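You operate a simulated robot arm through the tools that you are given. There is no shell and no other tool. Be economical: measure what you need, move in short steps, check, and stop when the job is done.

You run a simulated two-armed robot. Do the job below in one go: nothing can be reset, and whatever is moved stays where it is left.

Task
Take the green-striped egg from the left half of the long steel bench and put it in the small red tub. Fetch the grey peg and stand it on the left shelf under the long steel bench. Take the green peg and leave it on top of the steel weight. Fetch the yellow-striped egg from the left half of the long steel bench and set it on the lower shelf of the hooded bench. Stack the L small grey tub from the left half of the long steel bench on top of the XL small grey tub. Put the shut purple box on the right half of the long steel bench away on the bench top by the grey turntable. Take the scrub sponge on the right half of the long steel bench and put it away on the steel shelf. Shut the green gate. Take the blue-striped egg from the right half of the long steel bench and leave it in the deep orange tub. Shut the cooler door. Turn the blue dial to +4. Push the bottom drawer shut. Put the purple-striped egg from the top of the steel counter on the shelf of the low steel table. Take the yellow block on the steel top of the grey bench and put it away on the small steel shelf. Push the hood flap shut. Any order will do. Set down upright: green-striped egg, grey peg, yellow-striped egg, blue-striped egg, purple-striped egg, yellow block.
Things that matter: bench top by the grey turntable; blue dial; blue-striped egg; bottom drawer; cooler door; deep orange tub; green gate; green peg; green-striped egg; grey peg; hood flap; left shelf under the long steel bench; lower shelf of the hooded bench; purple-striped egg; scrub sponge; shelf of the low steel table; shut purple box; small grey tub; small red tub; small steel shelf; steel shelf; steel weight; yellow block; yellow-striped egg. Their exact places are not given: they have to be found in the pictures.

The check looks at the end state, three seconds after you hand in, the way a careful person would. Anything else that was tipped, shoved, dropped, spilled or broken makes it a failure.

Robot
Two 7-joint arms with fingered hands on one trunk, on a base that drives. Base frame: it is fixed to the floor where the robot stands at the start and does not move with it; the origin is under the middle of the robot, x ahead of it, y to its left, z up. Units: cm, degrees, N and s.
The left shoulder is at the start at [20, 13.5, 97], the right one opposite. Places, roughly: bench top by the grey turntable [80, 120, 90]; blue dial [380, 640, 130]; blue-striped egg (5x5x6 cm) [60, -120, 80]; bottom drawer [320, 850, 50]; cooler door [340, 720, 80]; deep orange tub (12x17x6 cm) [160, 300, 30]; green gate [60, -90, 90]; green peg (3x3x5 cm) [50, 30, 80]; green-striped egg (5x5x6 cm) [70, 20, 80]; grey peg (3x3x5 cm) [60, 30, 80]; hood flap [180, 210, 150]; left shelf under the long steel bench [80, -10, 30]; lower shelf of the hooded bench [150, 280, 30]; purple-striped egg (5x5x6 cm) [340, 890, 90]; scrub sponge (10x6x4 cm) [80, -100, 80]; shelf of the low steel table [50, 530, 20]; small red tub (17x13x5 cm) [130, 210, 90]; small steel shelf [-150, 1110, 80]; steel shelf [370, 480, 90]; yellow block (8x6x6 cm) [90, 720, 90]; yellow-striped egg (5x5x6 cm) [60, -20, 80]. Payload 4 kg a hand.
Tool frame (each hand has its own): the origin (TCP) lies between the finger pads and is the grasp point; the fingertips stand 2.5 cm ahead of it; z points along the fingers, y is the line along which they close. Largest opening 8.8 cm; the body of the gripper starts 2.9 cm behind the TCP. The gripper is a hand of 4 fingers: y runs from the thumb to the fingers, the wrist lies at [-1.3, -10.6, -17.4] in the tool frame, and closing takes about 1.5 s.
Orientation is that of the tool frame in the base frame, as [roll, pitch, yaw] about the fixed x, y, z axes, in that order (R = Rz(yaw) Ry(pitch) Rx(roll)). With the fingers straight down and the wrist toward the robot, the tool's x, y and z point along [0, 1, 0], [1, 0, 0] and [0, 0, -1] of the base frame.

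Tools
- The arms move only by the tool drive_tool. It takes "left_commands", "right_commands" or both (then of equal length, played together; a hand with none holds still); each is a list of rows, each a list of 7 numbers: the shift along the tool's x, y, z in units of 400 mm (1.0 is 400 mm), then the turn, a rotation vector about the tool's x, y, z in units of 120 degrees (1.0 is 120 degrees), then the gripper command, from -1 (shut) to 1 (fully open), values between in proportion. In form: [[tx, ty, tz, wx, wy, wz, claw], ...]. A call has 1 to 20 rows; each row is the pose to reach, as a shift and turn from the pose commanded when the call began, along the tool's axes at that moment. A call with a number of a shift or a turn outside -1 to 1 is refused whole. Each row takes 0.2 s and may step no farther than 5 cm and 8.6 degrees from the row before; otherwise, or with a gripper value out of range, the whole call is refused. A pose out of reach is approached as far as the arm can. The call stops where the force on the tool passes 40 N (or 10 N more than at its start, if that is more) or the arm is blocked; 0.2 s more then pass. The fingers move at their own pace (about 15.3 cm/s each) and stop on an object; they squeeze with about 31 N. The grip force told is the motor's: it shows also when the fingers shut on nothing. Time passes only in rows, and 0.2 s behind the last, so rows that repeat a pose let the fingers close. It gives the time, the measured TCP pose, the force on the tool (base axes), the opening and the grip force at its end, in the units of the frame above (readings bear some noise), with the torque about the TCP (base axes, N m) and any sound that the robot's microphone picked up.
- Cameras (640 x 400 px; columns grow to the right, rows downward): "scene" is now at [13.72, -3.38, 158.53]; the picture's right is [-0.41, -0.91, 0.00], its down [-0.69, 0.31, -0.65] and it looks along [0.59, -0.27, -0.76] (base axes); focal length 255 px, centre (320, 200). "left" rides on the left gripper at [-6.4, -8.3, -9.8] in its tool frame; the picture's right is [-0.62, -0.37, 0.69], its down [0.71, -0.63, 0.30] and it looks along [0.32, 0.68, 0.65] (tool axes); focal length 265 px, centre (320, 200). "right" rides on the right gripper at [6.4, -8.3, -9.8] in its tool frame; the picture's right is [-0.62, 0.37, -0.69], its down [-0.71, -0.63, 0.30] and it looks along [-0.32, 0.68, 0.65] (tool axes); focal length 265 px, centre (320, 200).
- snapshot(camera): a new picture of that camera. The clock stands still meanwhile.
- move_column(by): slides the trunk up (or, below 0, down) by that many cm; the arms and the scene camera ride with it, the base frame stays. It gives what a move gives, with no picture.
- base_move(legs): drives the robot by 1 to 6 legs, each [ahead, left, turn to the left] in cm, cm and degrees, along the robot's own axes; the way and the turn of a leg run together, so that a leg with both is an arc; at most 150 cm and 180 degrees a leg. The arms and the cameras ride along, it lands a little off, and it stops where it bumps. It gives what a move gives.
- set_grasp(shape, hand): the hand has 4 fingers and takes this shape, open, in about a second: jaw (thumb against the fingers, like two jaws); tri (thumb and two fingers); tip (a fingertip pinch); poke (one finger out to press); point (the index stretched); flat (the hand flat); cup (the hand cupped); fist (a fist). The gripper value then closes the fingers along that shape, each until it touches; the sizes above hold for jaw. It gives what a move gives, with no picture.
- turn_head(pan, tilt): turns the head with the scene camera to pan (to the left, within 97 degrees either way) and tilt (down, from -29 to 69), counted from straight ahead of the robot. It gives what a move gives.
- point_at(camera, pixels): for up to 12 pixels [column, row] of the newest picture of that camera ("zoom" is the newest enlarged one), the place [x, y, z] in the base frame of the surface seen there, good to about 0.2 cm, but the place of the scene camera against the robot may be out by one fixed shift of up to 2.5 cm in any direction. The clock stands still meanwhile.
- enlarge(camera, box): a new picture of the part [left, top, right, bottom] of that camera's present view, enlarged. The clock stands still meanwhile.
- hand_in(): hands the job in; it is judged then, once.

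Keep the steps short. Do not move on a guess: measure, check each grasp and each placing, and mend mistakes. In all there are 385 turns and 370 pictures (those below and enlarged ones count). Leave the grippers open and the arms clear of the work at the hand-in unless told otherwise, and finish with a single line.

The tools are called after ">>>" as a command line: name --argument value ..., lists and objects as JSON in quotes. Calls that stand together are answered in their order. drive_tool: Moves the arms, as the interface text tells. Its arguments: {"type":"object","properties":{"left_commands":{"type":"array","items":{"type":"array","items":{"type":"number"}}},"right_commands":{"type":"array","items":{"type":"array","items":{"type":"number"}}}},"required":[]} The other tools are called the same way: move_column (by) slides the trunk up or down; set_grasp (shape, hand) gives the hand a shape; base_move (legs) drives the base; turn_head (pan, tilt) turns the head that bears the scene camera; snapshot (camera) takes a picture; point_at (camera, pixels) gives the place of the surface under pixels of a picture; enlarge (camera, box) takes an enlarged picture of a part of a camera's view; hand_in () hands the job in.

At the start:

```text
t: 0.0
left_tcp_pos: [62.31, 13.42, 118.77]
left_orientation: [179.9, 0.0, 90.0]
left_force: [-0.1, -0.4, 0.1]
left_torque: [-0.02, 0.03, -0.01]
left_finger_gap: 8.72
left_finger_force: 0.0
left_shape: jaw
right_tcp_pos: [49.06, -43.76, 122.5]
right_orientation: [180.0, 0.0, 90.0]
right_force: [0.2, 0.3, 0.5]
right_torque: [0.0, 0.0, -0.01]
right_finger_gap: 8.76
right_finger_force: 0.1
right_shape: jaw
trunk travel left (down, up): [-57.5, 19.5]
robot x, y, heading: [-0.01, 0.09, 0.0]
head pan, tilt: [-24.4, 49.5]
```

scene: 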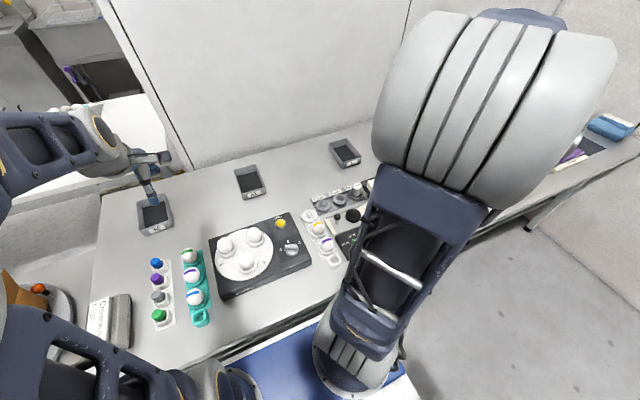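
right: 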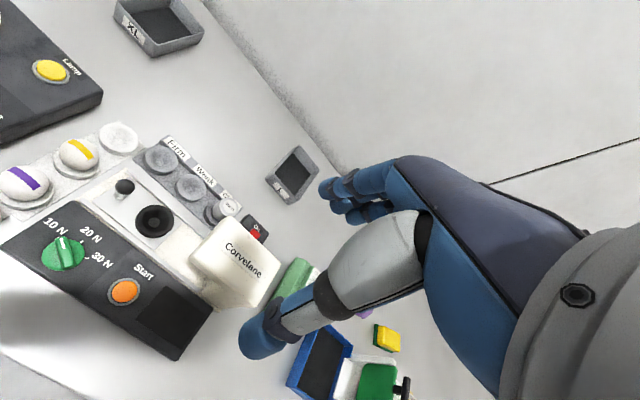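
left: 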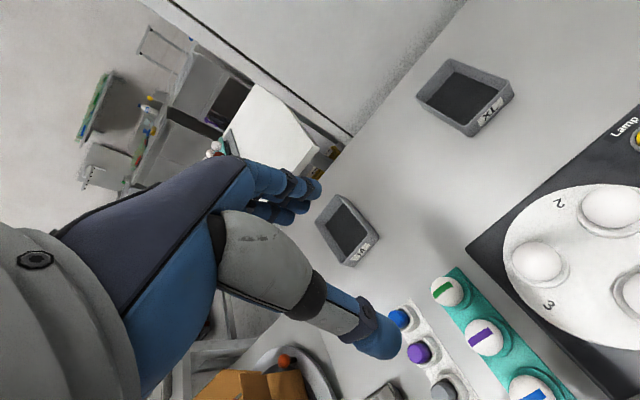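

The long bench is in front with rows of eggs and pegs. I'll look closer before moving anything.

>>> enlarge --camera "scene" --box '[80, 130, 400, 330]'

>>> turn_head --pan 40 --tilt 40

>>> snapshot --camera "scene"

>>> turn_head --pan -70 --tilt 40

>>> snapshot --camera "scene"

```text
2.00 times, centred on (240, 230) of scene
```

zoom: 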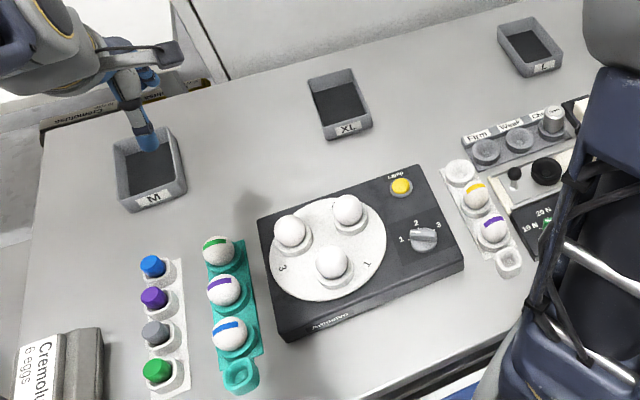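

```text
t: 1.4
left_tcp_pos: [62.3, 13.62, 118.76]
left_orientation: [-180.0, 0.0, 90.1]
left_force: [0.2, -0.2, 0.9]
left_torque: [0.01, 0.0, -0.02]
left_finger_gap: 8.78
left_finger_force: 0.1
left_shape: jaw
right_tcp_pos: [49.08, -43.65, 122.38]
right_orientation: [-179.9, 0.0, 90.0]
right_force: [0.6, 0.3, 0.4]
right_torque: [0.0, 0.02, 0.0]
right_finger_gap: 8.77
right_finger_force: 0.0
right_shape: jaw
trunk travel left (down, up): [-57.5, 19.5]
robot x, y, heading: [-0.23, 0.08, -0.0]
head pan, tilt: [40.0, 40.0]
```

```text
365 pictures are left
```

scene: 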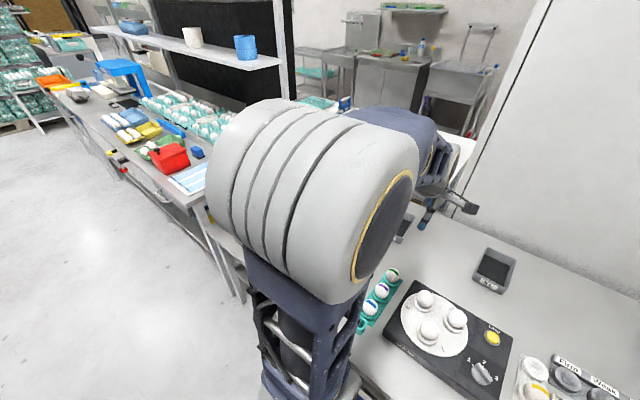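

```text
t: 3.2
left_tcp_pos: [62.26, 13.48, 118.76]
left_orientation: [179.9, 0.0, 90.0]
left_force: [-0.7, -0.8, -0.6]
left_torque: [-0.01, 0.0, -0.01]
left_finger_gap: 8.75
left_finger_force: 0.0
left_shape: jaw
right_tcp_pos: [49.06, -43.73, 122.41]
right_orientation: [-180.0, 0.0, 90.0]
right_force: [0.0, 0.9, 0.0]
right_torque: [0.0, -0.02, 0.01]
right_finger_gap: 8.76
right_finger_force: 0.2
right_shape: jaw
trunk travel left (down, up): [-57.5, 19.5]
robot x, y, heading: [-0.12, 0.33, 0.1]
head pan, tilt: [-70.0, 40.0]
```

```text
364 pictures are left
```

scene: 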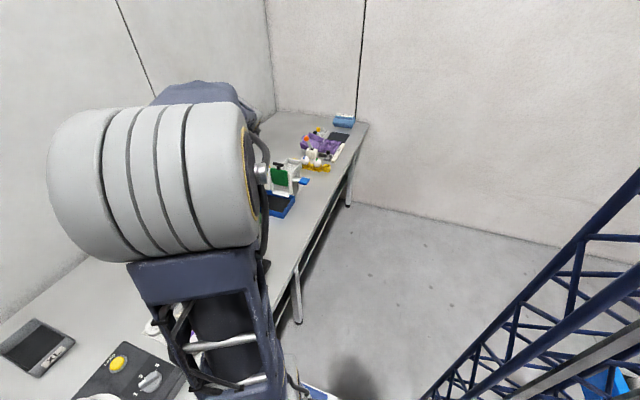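

Measuring objects through the left and right hand cameras (more trustworthy than the scene camera).

>>> point_at --camera "left" --pixels '[[447, 290], [484, 337], [400, 318], [419, 352], [443, 388], [466, 95], [500, 110], [350, 230], [440, 200], [410, 330]]'

>>> point_at --camera "right" --pixels '[[75, 153], [22, 182], [160, 20], [130, 30], [290, 172], [280, 190], [120, 135], [230, 120], [380, 385], [382, 345]]'

>>> turn_head --pan 0 --tilt 66

>>> snapshot --camera "scene"

```text
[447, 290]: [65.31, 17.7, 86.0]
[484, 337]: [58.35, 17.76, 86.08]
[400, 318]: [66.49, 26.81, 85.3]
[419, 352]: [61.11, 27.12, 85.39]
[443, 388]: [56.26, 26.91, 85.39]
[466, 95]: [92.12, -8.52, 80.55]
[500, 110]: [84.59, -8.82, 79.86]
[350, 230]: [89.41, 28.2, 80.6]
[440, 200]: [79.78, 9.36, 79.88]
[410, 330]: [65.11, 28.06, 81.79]
```

```text
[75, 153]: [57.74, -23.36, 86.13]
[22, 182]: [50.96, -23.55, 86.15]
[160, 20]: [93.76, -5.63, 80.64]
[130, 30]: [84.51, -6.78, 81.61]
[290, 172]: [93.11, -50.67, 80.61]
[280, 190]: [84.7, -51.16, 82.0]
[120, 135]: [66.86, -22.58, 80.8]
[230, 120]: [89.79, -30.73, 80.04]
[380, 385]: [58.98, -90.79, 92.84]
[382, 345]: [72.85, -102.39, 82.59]
```

```text
t: 4.6
left_tcp_pos: [62.23, 13.58, 118.95]
left_orientation: [180.0, -0.1, 90.0]
left_force: [0.8, 0.1, -0.6]
left_torque: [-0.02, -0.02, 0.0]
left_finger_gap: 8.73
left_finger_force: 0.1
left_shape: jaw
right_tcp_pos: [49.06, -43.79, 122.46]
right_orientation: [-180.0, 0.1, 90.0]
right_force: [-0.5, 0.0, -0.7]
right_torque: [-0.01, 0.02, -0.01]
right_finger_gap: 8.74
right_finger_force: 0.0
right_shape: jaw
trunk travel left (down, up): [-57.5, 19.5]
robot x, y, heading: [-0.27, -0.05, 0.2]
head pan, tilt: [0.0, 66.0]
```

```text
363 pictures are left
```

scene: 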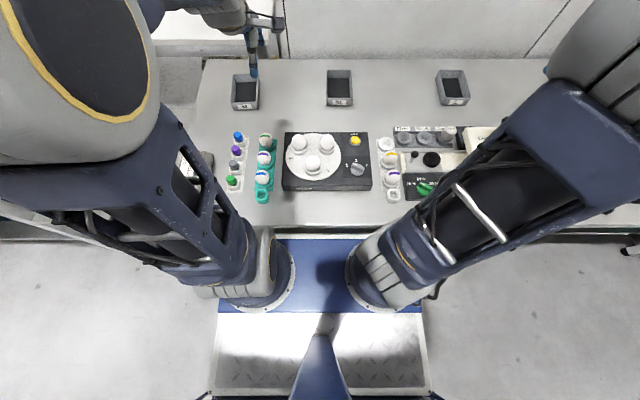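

Bench top reads z≈79.9. I'll look at the hand, then probe the left arm's reach with a small descent and a quarter-turn.

>>> enlarge --camera "left" --box '[200, 120, 440, 370]'

>>> drive_tool --left_commands '[[0, 0, 0, 0, 0, 0.07, 1], [0, 0, 0.05, 0, 0, 0.14, 1], [0, 0, 0.1, 0, 0, 0.21, 1], [0, 0, 0.15, 0, 0, 0.28, 1], [0, 0, 0.2, 0, 0, 0.35, 1], [0, 0, 0.25, 0, 0, 0.42, 1], [0, 0, 0.3, 0, 0, 0.49, 1], [0, 0, 0.35, 0, 0, 0.56, 1], [0, 0, 0.4, 0, 0, 0.63, 1], [0, 0, 0.45, 0, 0, 0.7, 1], [0, 0, 0.5, 0, 0, 0.75, 1]]'

>>> snapshot --camera "scene"

>>> snapshot --camera "left"

```text
1.60 times, centred on (320, 245) of left
```

zoom: 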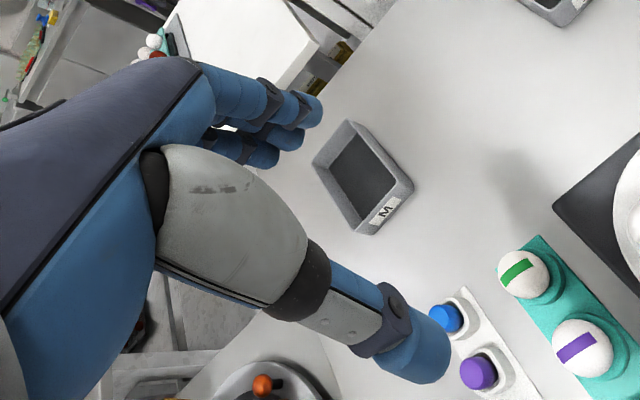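

```text
t: 7.0
left_tcp_pos: [62.32, 13.54, 98.9]
left_orientation: [-180.0, 0.0, -0.2]
left_force: [0.1, 0.1, 0.1]
left_torque: [0.03, -0.01, 0.02]
left_finger_gap: 8.77
left_finger_force: 0.1
left_shape: jaw
right_tcp_pos: [49.14, -43.74, 122.3]
right_orientation: [180.0, 0.0, 90.0]
right_force: [0.8, -0.4, -0.3]
right_torque: [0.04, -0.02, 0.03]
right_finger_gap: 8.75
right_finger_force: 0.1
right_shape: jaw
trunk travel left (down, up): [-57.5, 19.5]
robot x, y, heading: [-0.05, -0.12, -0.1]
head pan, tilt: [0.0, 66.0]
```

```text
361 pictures are left
```

scene: 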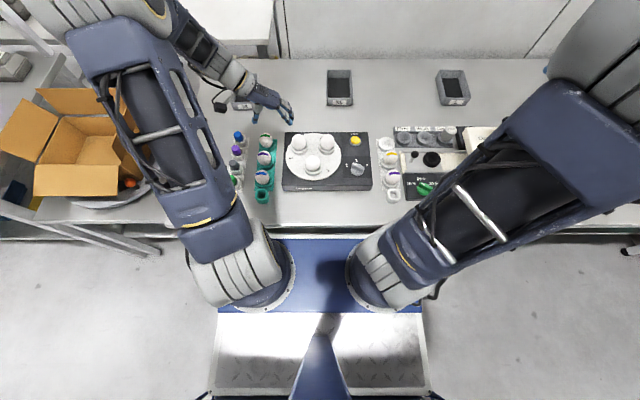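

```text
360 pictures are left
```

left: 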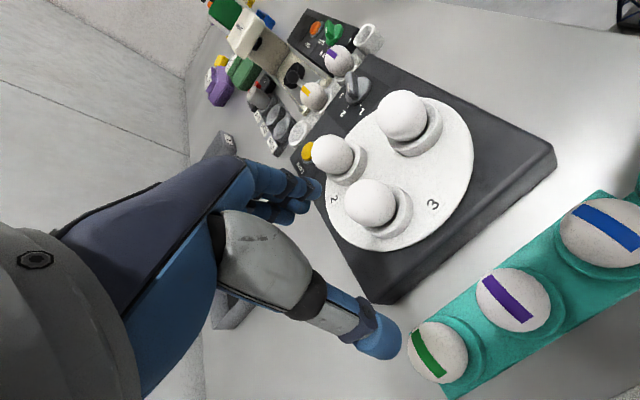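

The arm reaches fully and can rotate. Now checking the weights area and the peg rack up close.

>>> enlarge --camera "left" --box '[180, 0, 420, 150]'

>>> enlarge --camera "right" --box '[0, 100, 280, 275]'

>>> enlarge --camera "scene" --box '[200, 60, 500, 230]'

>>> point_at --camera "zoom" --pixels '[[63, 256], [140, 202], [68, 220], [522, 162], [520, 150], [560, 220], [480, 165], [410, 150]]'

```text
2.67 times, centred on (300, 75) of left
```

zoom: 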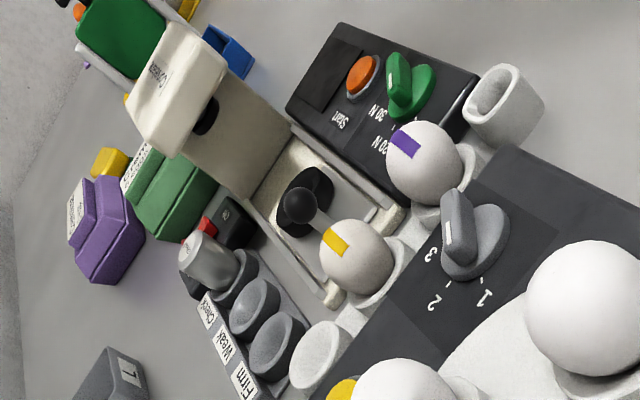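

```text
2.29 times, centred on (140, 188) of right
```

zoom: 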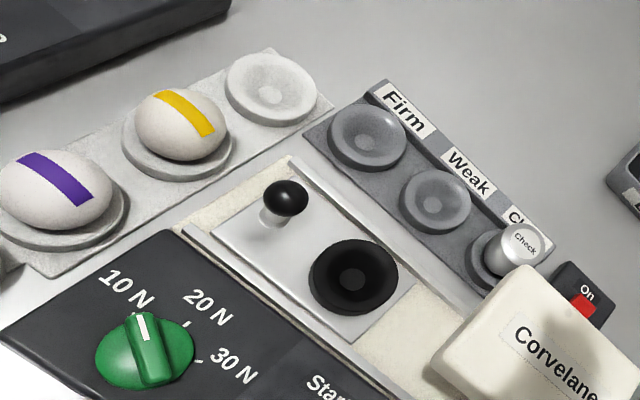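

```text
2.13 times, centred on (350, 145) of scene
```

zoom: 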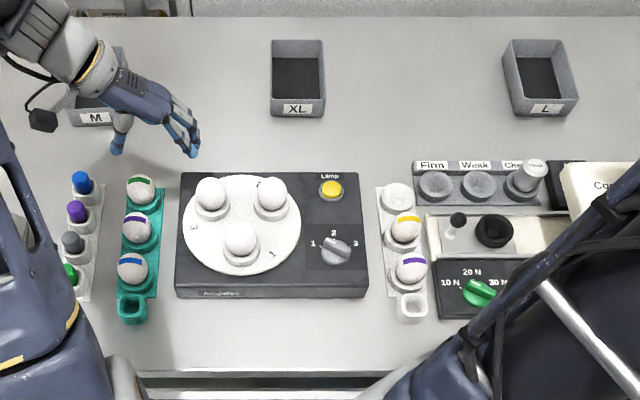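

```text
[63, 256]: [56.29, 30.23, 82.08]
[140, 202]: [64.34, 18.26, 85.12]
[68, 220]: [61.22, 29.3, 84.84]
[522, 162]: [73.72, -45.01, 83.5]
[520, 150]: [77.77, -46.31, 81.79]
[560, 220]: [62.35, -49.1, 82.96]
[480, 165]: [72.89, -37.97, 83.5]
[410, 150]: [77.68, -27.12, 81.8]
```

>>> snapshot --camera "right"

>>> enlarge --camera "right" --box '[160, 150, 280, 240]'

```text
356 pictures are left
```

right: 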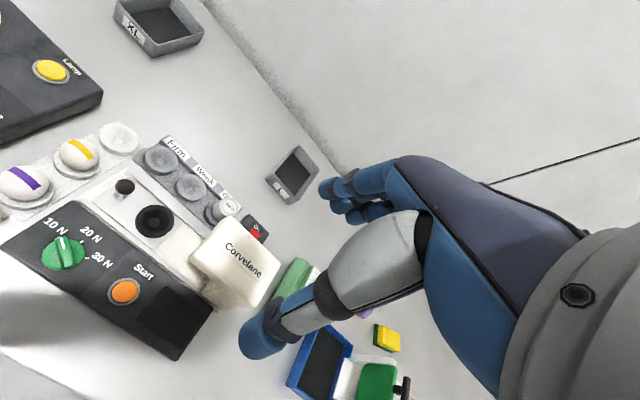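

```text
4.44 times, centred on (220, 195) of right
```

zoom: 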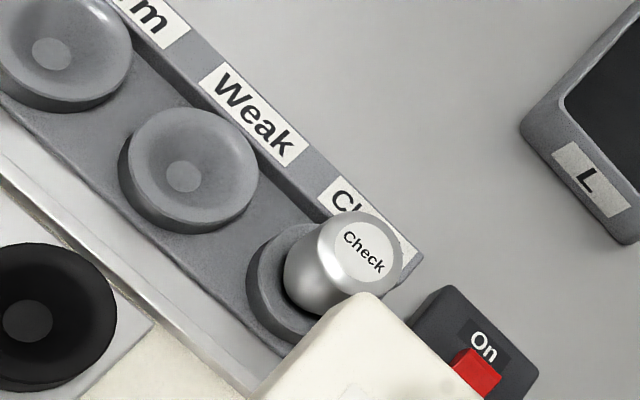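

>>> point_at --camera "zoom" --pixels '[[362, 252], [330, 232], [395, 270], [350, 220], [375, 282], [360, 320], [190, 160], [475, 370], [430, 310]]'

>>> point_at --camera "right" --pixels '[[241, 212], [265, 264], [210, 285], [195, 255], [300, 150], [320, 165], [268, 180], [285, 200], [290, 172]]'

```text
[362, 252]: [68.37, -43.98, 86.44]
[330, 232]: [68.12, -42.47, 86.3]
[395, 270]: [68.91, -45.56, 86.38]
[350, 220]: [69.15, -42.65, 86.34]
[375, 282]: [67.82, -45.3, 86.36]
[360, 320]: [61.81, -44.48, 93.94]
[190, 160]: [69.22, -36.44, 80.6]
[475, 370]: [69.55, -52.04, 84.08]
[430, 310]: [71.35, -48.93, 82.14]
```

```text
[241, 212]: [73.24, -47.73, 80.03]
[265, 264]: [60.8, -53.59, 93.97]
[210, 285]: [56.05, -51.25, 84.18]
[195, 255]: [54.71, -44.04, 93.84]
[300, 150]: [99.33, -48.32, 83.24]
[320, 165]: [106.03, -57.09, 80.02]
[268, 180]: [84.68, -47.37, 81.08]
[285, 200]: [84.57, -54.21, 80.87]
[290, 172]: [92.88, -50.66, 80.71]
```

The steel weight ("Check") top is at about (68.5, -44.0, 86.4), and the green peg is near (51, 27). I'll back up 8 cm so the green peg sits in the left hand's band.

>>> base_move --legs '[[-8, 0, 0]]'

>>> snapshot --camera "left"

```text
t: 8.1
left_tcp_pos: [54.22, 13.5, 98.79]
left_orientation: [180.0, 0.0, 0.1]
left_force: [-0.2, -0.7, -0.2]
left_torque: [-0.01, 0.0, -0.01]
left_finger_gap: 8.74
left_finger_force: 0.1
left_shape: jaw
right_tcp_pos: [40.9, -43.74, 122.44]
right_orientation: [180.0, 0.0, 89.9]
right_force: [-0.6, -0.5, 0.9]
right_torque: [-0.01, -0.02, 0.02]
right_finger_gap: 8.77
right_finger_force: 0.0
right_shape: jaw
trunk travel left (down, up): [-57.5, 19.5]
robot x, y, heading: [-7.9, -0.12, -0.1]
head pan, tilt: [0.0, 66.0]
```

```text
354 pictures are left
```

left: 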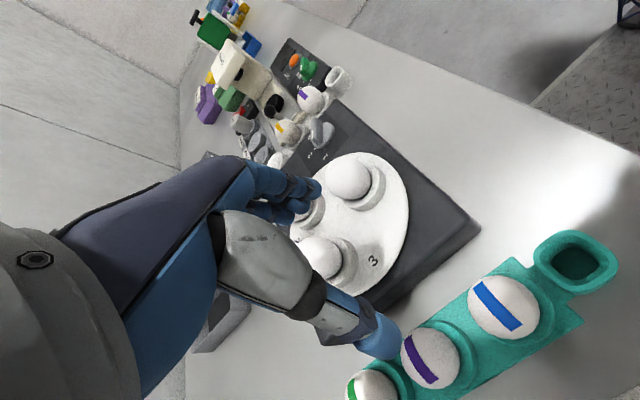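

>>> drive_tool --left_commands '[[-0.024, -0.1125, 0, 0, 0, 0, 1], [-0.048, -0.225, 0, 0, 0, 0, 1], [-0.0725, -0.3375, 0, 0, 0, 0, 1], [-0.0725, -0.3375, 0, 0, 0, 0, 0.3]]'

>>> snapshot --camera "left"

>>> snapshot --camera "scene"

```text
t: 9.1
left_tcp_pos: [51.34, 27.14, 98.83]
left_orientation: [-180.0, 0.0, -0.1]
left_force: [0.4, -0.5, -0.2]
left_torque: [-0.01, 0.02, -0.03]
left_finger_gap: 5.74
left_finger_force: 0.1
left_shape: jaw
right_tcp_pos: [41.0, -43.74, 122.39]
right_orientation: [180.0, 0.0, 90.1]
right_force: [0.5, -0.1, 0.6]
right_torque: [-0.01, 0.03, 0.0]
right_finger_gap: 8.74
right_finger_force: 0.1
right_shape: jaw
trunk travel left (down, up): [-57.5, 19.5]
robot x, y, heading: [-8.21, 0.22, -0.2]
head pan, tilt: [0.0, 66.0]
```

```text
353 pictures are left
```

left: 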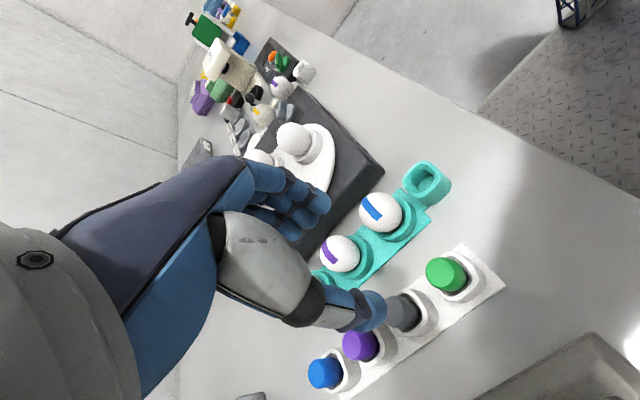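

```text
352 pictures are left
```

scene: 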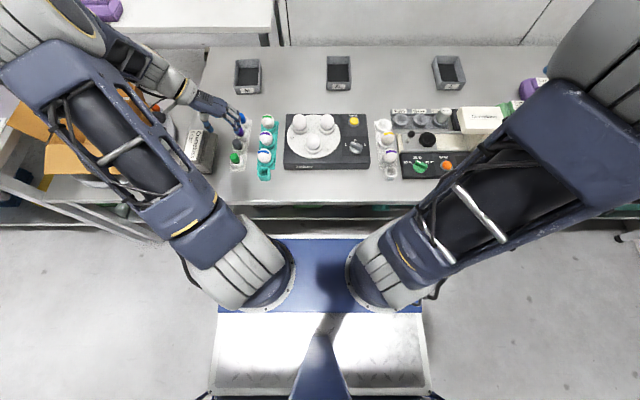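

>>> point_at --camera "left" --pixels '[[446, 265], [440, 285], [446, 275], [432, 272], [462, 278], [405, 305], [360, 345], [325, 372], [475, 292], [460, 250], [380, 212]]'

>>> enlarge --camera "left" --box '[240, 150, 520, 325]'

```text
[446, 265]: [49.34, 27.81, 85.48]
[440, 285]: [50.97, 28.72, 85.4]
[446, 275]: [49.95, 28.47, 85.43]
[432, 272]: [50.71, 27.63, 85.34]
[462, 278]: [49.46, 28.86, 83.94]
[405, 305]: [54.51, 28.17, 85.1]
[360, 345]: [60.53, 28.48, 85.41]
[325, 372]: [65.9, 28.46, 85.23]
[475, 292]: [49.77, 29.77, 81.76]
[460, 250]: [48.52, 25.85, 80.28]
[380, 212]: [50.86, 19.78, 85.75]
```

```text
2.29 times, centred on (380, 238) of left
```

zoom: 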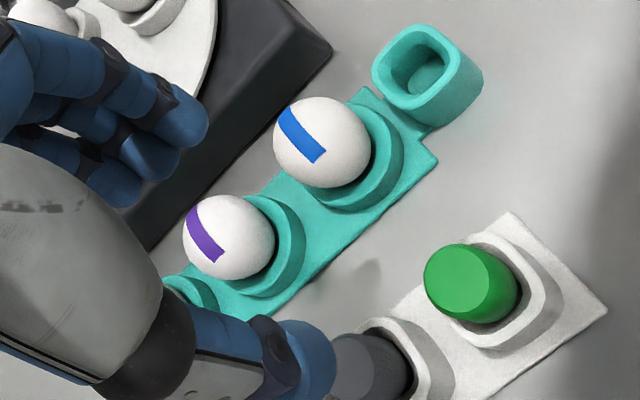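

Green peg top is centred at about (50.3, 28.1, 85.4). Descending around it with closing line across y, tips staying above the socket rim (81.8).

>>> drive_tool --left_commands '[[-0.026, -0.024, 0.1, 0, 0, 0, 0.3], [-0.026, -0.024, 0.2, 0, 0, 0, 0.3], [-0.026, -0.024, 0.28, 0, 0, 0, 0.3], [-0.026, -0.024, 0.355, 0, 0, 0, 0.3]]'

>>> snapshot --camera "left"

```text
t: 10.1
left_tcp_pos: [50.12, 27.86, 84.59]
left_orientation: [-179.9, 0.1, 0.0]
left_force: [-0.9, 0.7, 0.1]
left_torque: [-0.01, 0.01, 0.02]
left_finger_gap: 5.75
left_finger_force: 0.0
left_shape: jaw
right_tcp_pos: [40.91, -43.72, 122.38]
right_orientation: [180.0, 0.0, 90.0]
right_force: [-1.2, -0.4, 0.8]
right_torque: [0.0, -0.04, 0.0]
right_finger_gap: 8.75
right_finger_force: 0.1
right_shape: jaw
trunk travel left (down, up): [-57.5, 19.5]
robot x, y, heading: [-8.07, -0.01, 0.0]
head pan, tilt: [0.0, 66.0]
```

```text
350 pictures are left
```

left: 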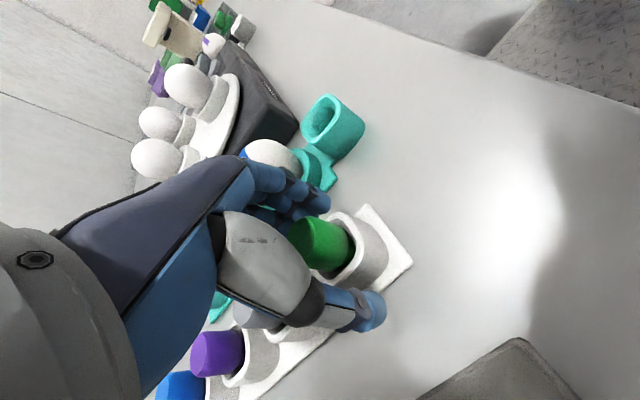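

The peg sits between fingers and thumb. Closing and lifting.

>>> drive_tool --left_commands '[[0, 0, 0, 0, 0, 0, -0.2], [0, 0, 0, 0, 0, 0, -1], [0, 0, 0, 0, 0, 0, -1], [0, 0, 0, 0, 0, 0, -1], [0, 0, 0, 0, 0, 0, -1], [0, 0, -0.05, 0, 0, 0, -1], [0, 0, -0.15, 0, 0, 0, -1], [0, 0, -0.25, 0, 0, 0, -1]]'

>>> snapshot --camera "left"

```text
t: 11.9
left_tcp_pos: [50.37, 28.1, 94.54]
left_orientation: [-179.9, 0.1, 0.0]
left_force: [0.4, -0.7, -0.2]
left_torque: [0.01, 0.02, -0.04]
left_finger_gap: 2.68
left_finger_force: 31.2
left_shape: jaw
right_tcp_pos: [40.96, -43.69, 122.41]
right_orientation: [180.0, 0.0, 90.0]
right_force: [-0.9, 0.0, 0.3]
right_torque: [-0.02, 0.02, 0.0]
right_finger_gap: 8.75
right_finger_force: 0.1
right_shape: jaw
trunk travel left (down, up): [-57.5, 19.5]
robot x, y, heading: [-8.1, -0.08, -0.2]
head pan, tilt: [0.0, 66.0]
```

```text
349 pictures are left
```

left: 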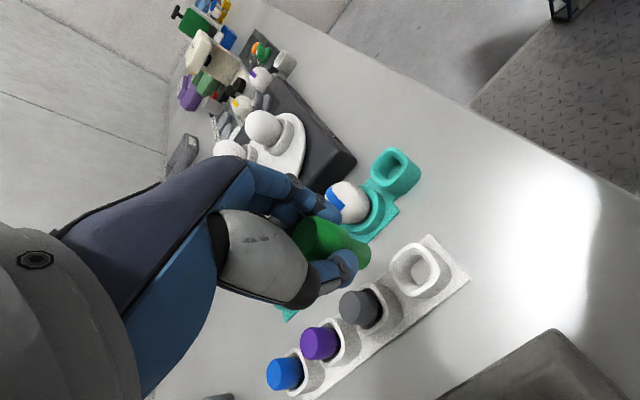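

Peg held (gap 2.7). Checking how much room the base has in front of the bench edge.

>>> point_at --camera "scene" --pixels '[[310, 203], [330, 242], [280, 242], [400, 205], [310, 215], [310, 232], [225, 320], [215, 390], [425, 390], [600, 212]]'

>>> point_at --camera "left" --pixels '[[352, 262], [365, 255], [330, 225], [345, 245], [362, 310], [350, 295], [370, 300]]'

```text
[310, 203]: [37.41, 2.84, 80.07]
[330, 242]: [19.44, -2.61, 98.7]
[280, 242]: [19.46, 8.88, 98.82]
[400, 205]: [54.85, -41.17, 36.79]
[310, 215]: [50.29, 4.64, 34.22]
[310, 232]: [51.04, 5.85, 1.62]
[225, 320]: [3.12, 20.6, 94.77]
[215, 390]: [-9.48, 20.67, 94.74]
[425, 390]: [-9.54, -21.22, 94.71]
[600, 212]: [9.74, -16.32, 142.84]
```

```text
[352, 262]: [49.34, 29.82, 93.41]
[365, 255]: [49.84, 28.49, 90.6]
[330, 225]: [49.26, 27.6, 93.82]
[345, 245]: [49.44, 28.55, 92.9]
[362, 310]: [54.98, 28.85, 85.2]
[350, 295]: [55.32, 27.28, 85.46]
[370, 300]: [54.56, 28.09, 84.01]
```

>>> drive_tool --left_commands '[[0, 0, -0.12, 0, 0, 0, -1], [0, 0, -0.24, 0, 0, 0, -1]]'

>>> base_move --legs '[[0, -59, 0], [11, 0, 0]]'

>>> snapshot --camera "left"

>>> snapshot --camera "scene"

>>> snapshot --camera "right"

```text
t: 12.5
left_tcp_pos: [50.2, 28.18, 104.1]
left_orientation: [-179.9, 0.0, -0.1]
left_force: [-0.1, 0.6, -0.3]
left_torque: [-0.01, 0.02, 0.01]
left_finger_gap: 2.69
left_finger_force: 31.3
left_shape: jaw
right_tcp_pos: [41.01, -43.72, 122.37]
right_orientation: [-180.0, 0.0, 90.0]
right_force: [0.6, 0.0, -0.1]
right_torque: [0.02, 0.04, -0.03]
right_finger_gap: 8.75
right_finger_force: 0.1
right_shape: jaw
trunk travel left (down, up): [-57.5, 19.5]
robot x, y, heading: [-7.86, 0.16, 0.0]
head pan, tilt: [0.0, 66.0]
```

```text
t: 16.7
left_tcp_pos: [61.26, -31.78, 104.11]
left_orientation: [-179.8, 0.0, -0.1]
left_force: [-0.1, 0.3, -0.7]
left_torque: [0.01, 0.01, 0.02]
left_finger_gap: 2.71
left_finger_force: 31.1
left_shape: jaw
right_tcp_pos: [51.88, -103.73, 122.46]
right_orientation: [180.0, 0.1, 89.9]
right_force: [0.1, -0.2, 0.5]
right_torque: [0.0, -0.02, 0.04]
right_finger_gap: 8.74
right_finger_force: 0.1
right_shape: jaw
trunk travel left (down, up): [-57.5, 19.5]
robot x, y, heading: [2.46, -60.15, 0.0]
head pan, tilt: [0.0, 66.0]
```

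```text
348 pictures are left
```

left: 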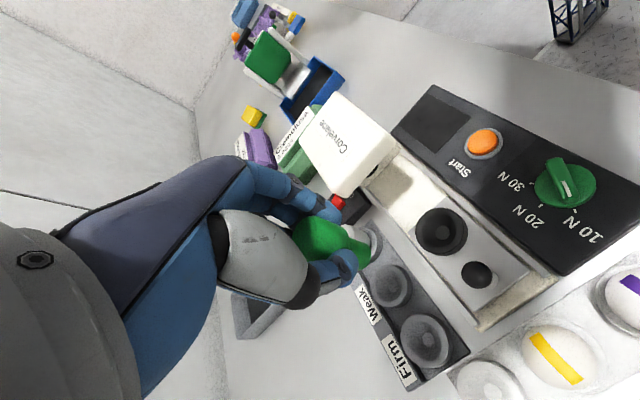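

```text
347 pictures are left
```

scene: 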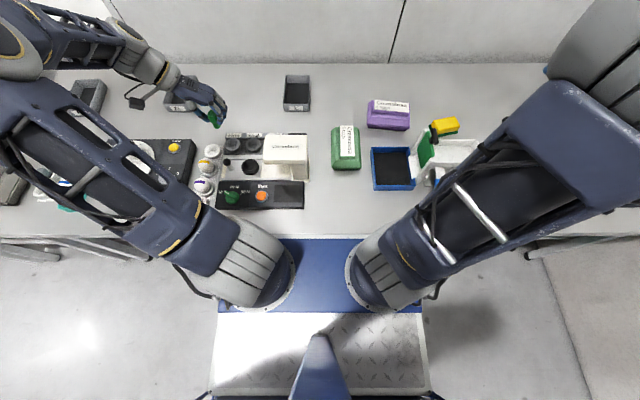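

```text
346 pictures are left
```

right: 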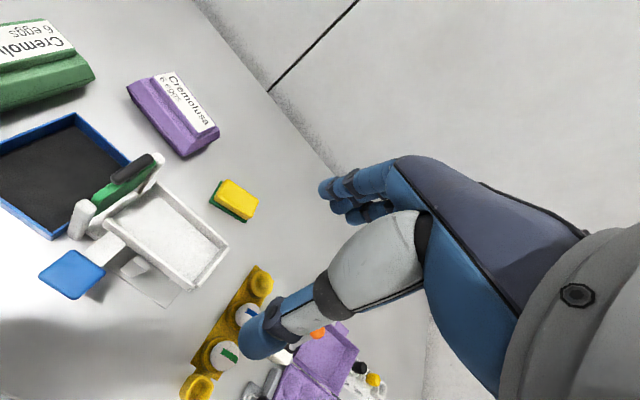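

Moving the green peg above the weight and partly down, then checking by picture.

>>> drive_tool --left_commands '[[0.045, 0.076, 0, 0, 0, 0, -1], [0.09, 0.152, 0, 0, 0, 0, -1], [0.135, 0.229, 0, 0, 0, 0, -1], [0.18, 0.305, 0, 0, 0, 0, -1], [0.18, 0.305, 0.1, 0, 0, 0, -1], [0.18, 0.305, 0.2, 0, 0, 0, -1], [0.18, 0.305, 0.26, 0, 0, 0, -1]]'

>>> snapshot --camera "left"

>>> enlarge --camera "scene" --box '[120, 60, 340, 200]'

```text
t: 18.3
left_tcp_pos: [68.49, -44.16, 93.64]
left_orientation: [180.0, 0.0, -0.1]
left_force: [-0.2, -0.1, -0.1]
left_torque: [0.01, 0.01, -0.01]
left_finger_gap: 2.69
left_finger_force: 31.1
left_shape: jaw
right_tcp_pos: [51.75, -103.83, 122.37]
right_orientation: [-180.0, 0.0, 89.8]
right_force: [-0.3, -0.6, -0.2]
right_torque: [0.01, -0.01, 0.01]
right_finger_gap: 8.75
right_finger_force: 0.0
right_shape: jaw
trunk travel left (down, up): [-57.5, 19.5]
robot x, y, heading: [3.46, -60.09, -0.2]
head pan, tilt: [0.0, 66.0]
```

```text
345 pictures are left
```

left: 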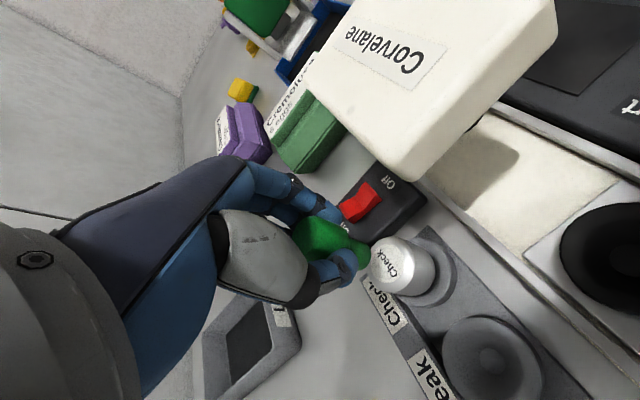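

```text
2.86 times, centred on (230, 130) of scene
```

zoom: 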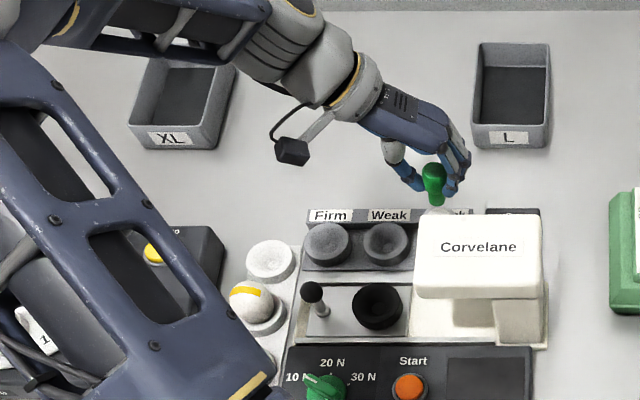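

>>> point_at --camera "left" --pixels '[[392, 265], [400, 255], [362, 252], [355, 240], [366, 262], [340, 240], [385, 285]]'

>>> enlarge --camera "left" --box '[280, 190, 440, 300]'

```text
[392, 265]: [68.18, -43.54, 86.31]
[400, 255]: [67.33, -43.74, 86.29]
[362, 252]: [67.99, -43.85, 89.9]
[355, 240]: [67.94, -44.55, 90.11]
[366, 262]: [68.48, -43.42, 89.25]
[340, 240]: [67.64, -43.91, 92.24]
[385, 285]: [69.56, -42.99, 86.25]
```

```text
3.64 times, centred on (360, 245) of left
```

zoom: 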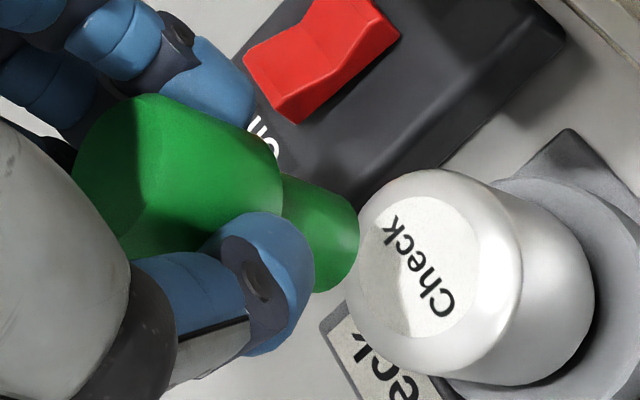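

>>> drive_tool --left_commands '[[0, -0.003, 0.03, 0, 0, 0, -1], [0, -0.003, 0.055, 0, 0, 0, -1], [0, -0.003, 0.065, 0, 0, 0, -1], [0, -0.003, 0.07, 0, 0, 0, -1], [0, -0.003, 0.07, 0, 0, 0, -1]]'

>>> enlarge --camera "left" --box '[280, 190, 440, 300]'

```text
t: 19.5
left_tcp_pos: [68.52, -43.93, 90.94]
left_orientation: [179.9, -0.1, -0.2]
left_force: [0.5, 0.0, 11.3]
left_torque: [-0.15, -0.05, 0.0]
left_finger_gap: 2.74
left_finger_force: 30.5
left_shape: jaw
right_tcp_pos: [51.82, -103.79, 122.38]
right_orientation: [-180.0, 0.0, 90.0]
right_force: [-0.7, -0.3, 1.0]
right_torque: [-0.02, 0.03, -0.01]
right_finger_gap: 8.77
right_finger_force: 0.1
right_shape: jaw
trunk travel left (down, up): [-57.5, 19.5]
robot x, y, heading: [3.04, -59.51, -0.3]
head pan, tilt: [0.0, 66.0]
```

```text
3.64 times, centred on (360, 245) of left
```

zoom: 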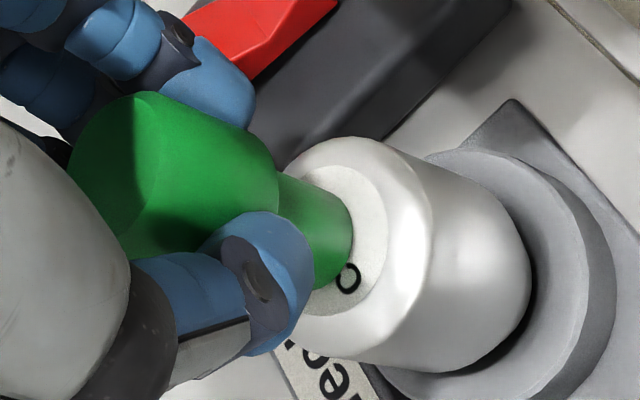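

Contact felt (11 N). Easing off a hair, opening, and lifting straight up.

>>> drive_tool --left_commands '[[0, 0, -0.003, 0, 0, 0, -1], [0, 0, -0.003, 0, 0, 0, -0.3], [0, 0, -0.003, 0, 0, 0, 0.1], [0, 0, -0.003, 0, 0, 0, 0.4], [0, 0, -0.003, 0, 0, 0, 0.4], [0, 0, -0.05, 0, 0, 0, 0.4], [0, 0, -0.15, 0, 0, 0, 0.4], [0, 0, -0.25, 0, 0, 0, 0.4], [0, 0, -0.35, 0, 0, 0, 0.4]]'

>>> snapshot --camera "left"

>>> enlarge --camera "scene" --box '[120, 60, 340, 200]'

```text
t: 21.5
left_tcp_pos: [68.37, -44.0, 104.95]
left_orientation: [180.0, 0.1, -0.1]
left_force: [0.8, -0.5, -0.1]
left_torque: [0.02, -0.04, -0.02]
left_finger_gap: 6.11
left_finger_force: 0.0
left_shape: jaw
right_tcp_pos: [51.88, -103.81, 122.32]
right_orientation: [-180.0, 0.0, 89.9]
right_force: [-0.5, -0.4, 0.7]
right_torque: [0.02, 0.02, 0.02]
right_finger_gap: 8.74
right_finger_force: 0.1
right_shape: jaw
trunk travel left (down, up): [-57.5, 19.5]
robot x, y, heading: [2.72, -59.91, -0.4]
head pan, tilt: [0.0, 66.0]
```

```text
341 pictures are left
```

left: 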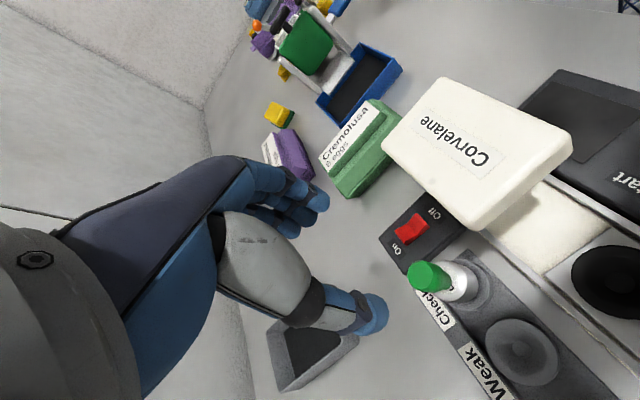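

```text
2.86 times, centred on (230, 130) of scene
```

zoom: 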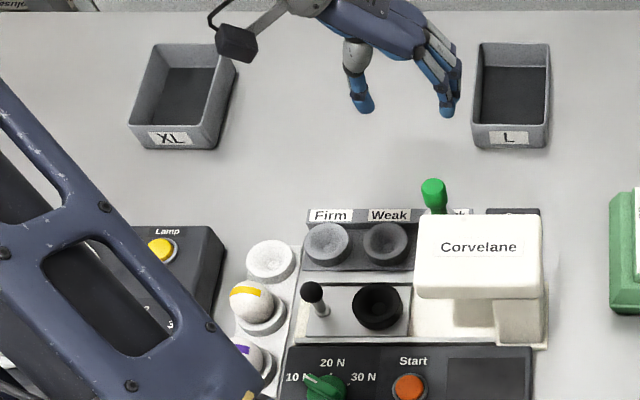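

Green peg stands on the weight. Next the L tub at the back of the bench; it is far, so I'll creep the base forward and see how close it gets.

>>> base_move --legs '[[12, 0, 0]]'

>>> snapshot --camera "left"

>>> snapshot --camera "scene"

```text
t: 22.7
left_tcp_pos: [78.43, -44.23, 104.88]
left_orientation: [-179.9, 0.0, -0.4]
left_force: [0.8, 0.2, 0.0]
left_torque: [0.0, -0.04, 0.02]
left_finger_gap: 6.12
left_finger_force: 0.0
left_shape: jaw
right_tcp_pos: [61.73, -103.79, 122.41]
right_orientation: [-180.0, 0.0, 89.9]
right_force: [0.0, -0.5, -0.2]
right_torque: [0.02, -0.02, -0.03]
right_finger_gap: 8.75
right_finger_force: 0.1
right_shape: jaw
trunk travel left (down, up): [-57.5, 19.5]
robot x, y, heading: [13.01, -59.73, -0.5]
head pan, tilt: [0.0, 66.0]
stopped in leg 1: the robot was blocked; the commanded pose is now the measured one
```

```text
339 pictures are left
```

left: 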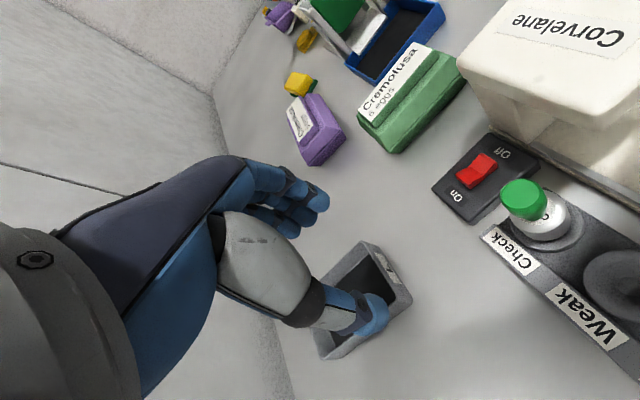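

```text
338 pictures are left
```

scene: 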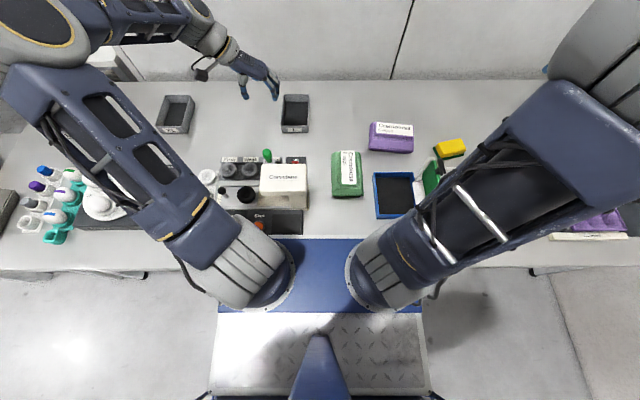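

Base stops at x≈13, no harm done. Measuring both tubs.

>>> enlarge --camera "scene" --box '[140, 60, 340, 185]'

>>> point_at --camera "zoom" --pixels '[[456, 115], [540, 115], [460, 200], [540, 205], [500, 170], [110, 112], [172, 120], [60, 205], [130, 225], [120, 160], [500, 217], [85, 225]]'

>>> point_at --camera "left" --pixels '[[365, 245], [408, 300], [325, 357], [388, 268], [375, 270], [370, 342]]'

```text
3.20 times, centred on (240, 122) of scene
```

zoom: 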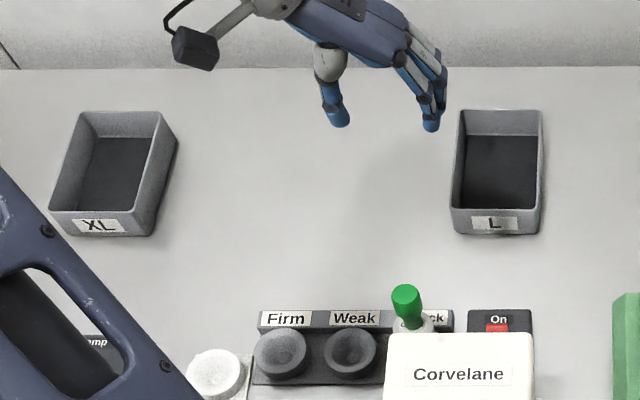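

```text
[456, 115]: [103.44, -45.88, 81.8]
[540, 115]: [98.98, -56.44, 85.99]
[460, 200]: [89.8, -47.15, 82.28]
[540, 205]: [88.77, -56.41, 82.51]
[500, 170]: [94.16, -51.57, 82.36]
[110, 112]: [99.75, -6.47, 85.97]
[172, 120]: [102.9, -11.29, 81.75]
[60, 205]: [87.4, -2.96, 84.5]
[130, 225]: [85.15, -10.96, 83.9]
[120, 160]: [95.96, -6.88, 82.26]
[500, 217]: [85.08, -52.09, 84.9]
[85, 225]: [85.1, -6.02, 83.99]
```

```text
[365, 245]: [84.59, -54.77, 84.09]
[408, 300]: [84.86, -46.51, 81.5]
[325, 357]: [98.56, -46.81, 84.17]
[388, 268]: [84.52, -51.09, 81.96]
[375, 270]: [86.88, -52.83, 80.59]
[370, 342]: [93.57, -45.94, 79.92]
```

L tub spans x 84.5–98.8, y −54.9…−46.6, top 84.2. Testing whether the left hand reaches over its left long wall (91.5, −46.6).

>>> drive_tool --left_commands '[[0.08, 0.01, 0, 0, 0, 0, 0.0], [0.16, 0.02, 0.02, 0, 0, 0, 0.0], [0.24, 0.04, 0.04, 0, 0, 0, 0.0], [0.327, 0.0595, 0.1, 0, 0, 0, 0.0], [0.327, 0.0595, 0.2, 0, 0, 0, 0.0], [0.327, 0.0595, 0.3, 0, 0, 0, 0.0]]'

>>> snapshot --camera "left"

>>> enlarge --camera "scene" --box '[140, 60, 340, 185]'

```text
t: 24.1
left_tcp_pos: [91.47, -46.58, 92.77]
left_orientation: [-179.9, 0.0, -0.5]
left_force: [0.5, 0.4, 0.9]
left_torque: [0.04, -0.02, 0.02]
left_finger_gap: 4.43
left_finger_force: 0.0
left_shape: jaw
right_tcp_pos: [61.65, -103.76, 122.36]
right_orientation: [-180.0, -0.1, 89.8]
right_force: [-0.4, 0.3, 0.2]
right_torque: [0.0, -0.01, -0.02]
right_finger_gap: 8.76
right_finger_force: 0.1
right_shape: jaw
trunk travel left (down, up): [-57.5, 19.5]
robot x, y, heading: [12.59, -59.79, -0.6]
head pan, tilt: [0.0, 66.0]
```

```text
336 pictures are left
```

left: 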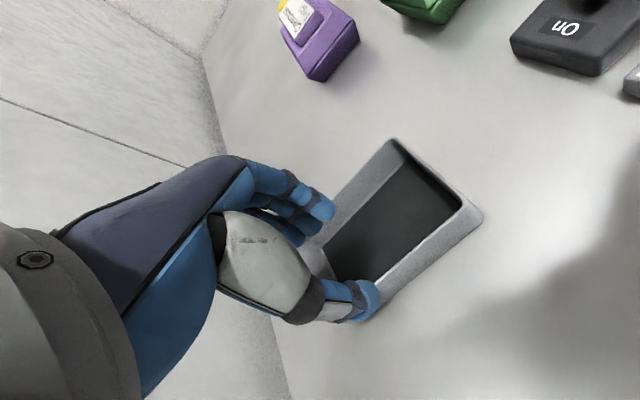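

```text
3.20 times, centred on (240, 122) of scene
```

zoom: 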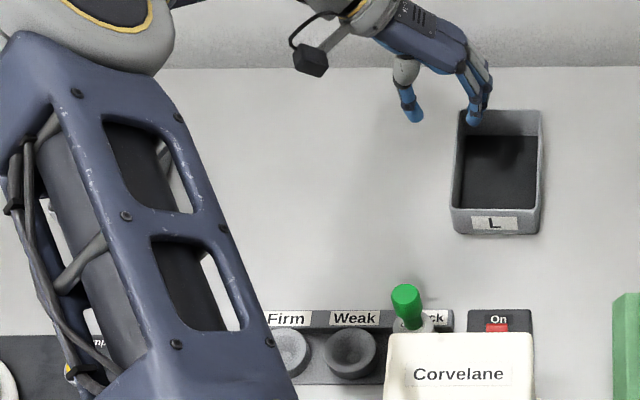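

Reach is fine. Measuring the tub precisely from close.

>>> point_at --camera "left" --pixels '[[391, 143], [477, 210], [464, 203], [420, 255], [412, 247], [380, 300], [340, 215], [396, 156], [400, 200], [430, 262]]'

>>> enlarge --camera "left" --box '[280, 120, 500, 340]'

```text
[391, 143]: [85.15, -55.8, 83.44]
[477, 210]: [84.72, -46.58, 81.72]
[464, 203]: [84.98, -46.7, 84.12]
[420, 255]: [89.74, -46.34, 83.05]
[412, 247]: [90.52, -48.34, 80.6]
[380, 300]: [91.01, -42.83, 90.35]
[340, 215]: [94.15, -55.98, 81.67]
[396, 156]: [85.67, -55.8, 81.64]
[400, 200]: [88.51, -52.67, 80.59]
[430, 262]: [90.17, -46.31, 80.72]
```

```text
1.82 times, centred on (390, 230) of left
```

zoom: 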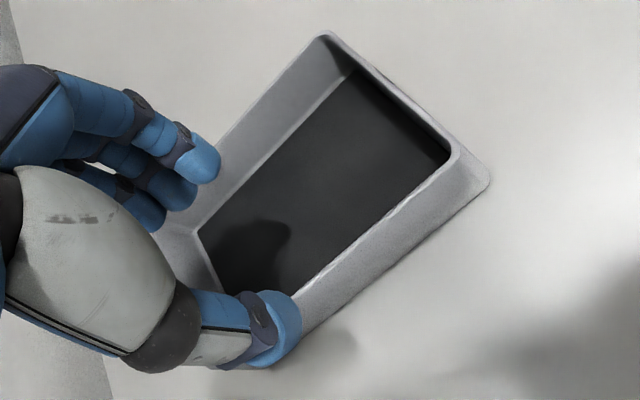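

Left wall top lies at y≈−46.5, inner floor z=80.6. Straddling the wall and pinching it.

>>> drive_tool --left_commands '[[0, 0, 0.1, 0, 0, 0, 0.0], [0, 0, 0.19, 0, 0, 0, 0.0], [0, 0, 0.228, 0, 0, 0, 0.0], [0, 0, 0.228, 0, 0, 0, -0.6], [0, 0, 0.228, 0, 0, 0, -1], [0, 0, 0.228, 0, 0, 0, -1], [0, 0, 0.228, 0, 0, 0, -1], [0, 0, 0.228, 0, 0, 0, -1]]'

>>> snapshot --camera "left"

```text
t: 25.9
left_tcp_pos: [91.41, -46.34, 83.57]
left_orientation: [180.0, 0.0, -0.5]
left_force: [-1.4, 0.0, -0.5]
left_torque: [-0.02, 0.02, -0.02]
left_finger_gap: 0.01
left_finger_force: 30.4
left_shape: jaw
right_tcp_pos: [61.77, -103.86, 122.28]
right_orientation: [180.0, -0.1, 89.8]
right_force: [0.3, -0.6, 0.6]
right_torque: [0.0, -0.03, -0.01]
right_finger_gap: 8.76
right_finger_force: 0.0
right_shape: jaw
trunk travel left (down, up): [-57.5, 19.5]
robot x, y, heading: [12.55, -60.01, -0.5]
head pan, tilt: [0.0, 66.0]
```

```text
333 pictures are left
```

left: 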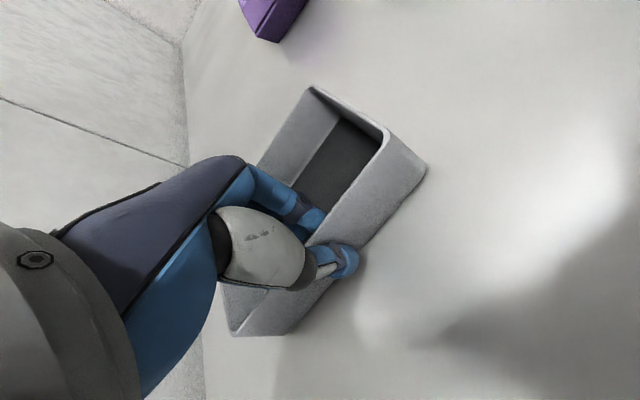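

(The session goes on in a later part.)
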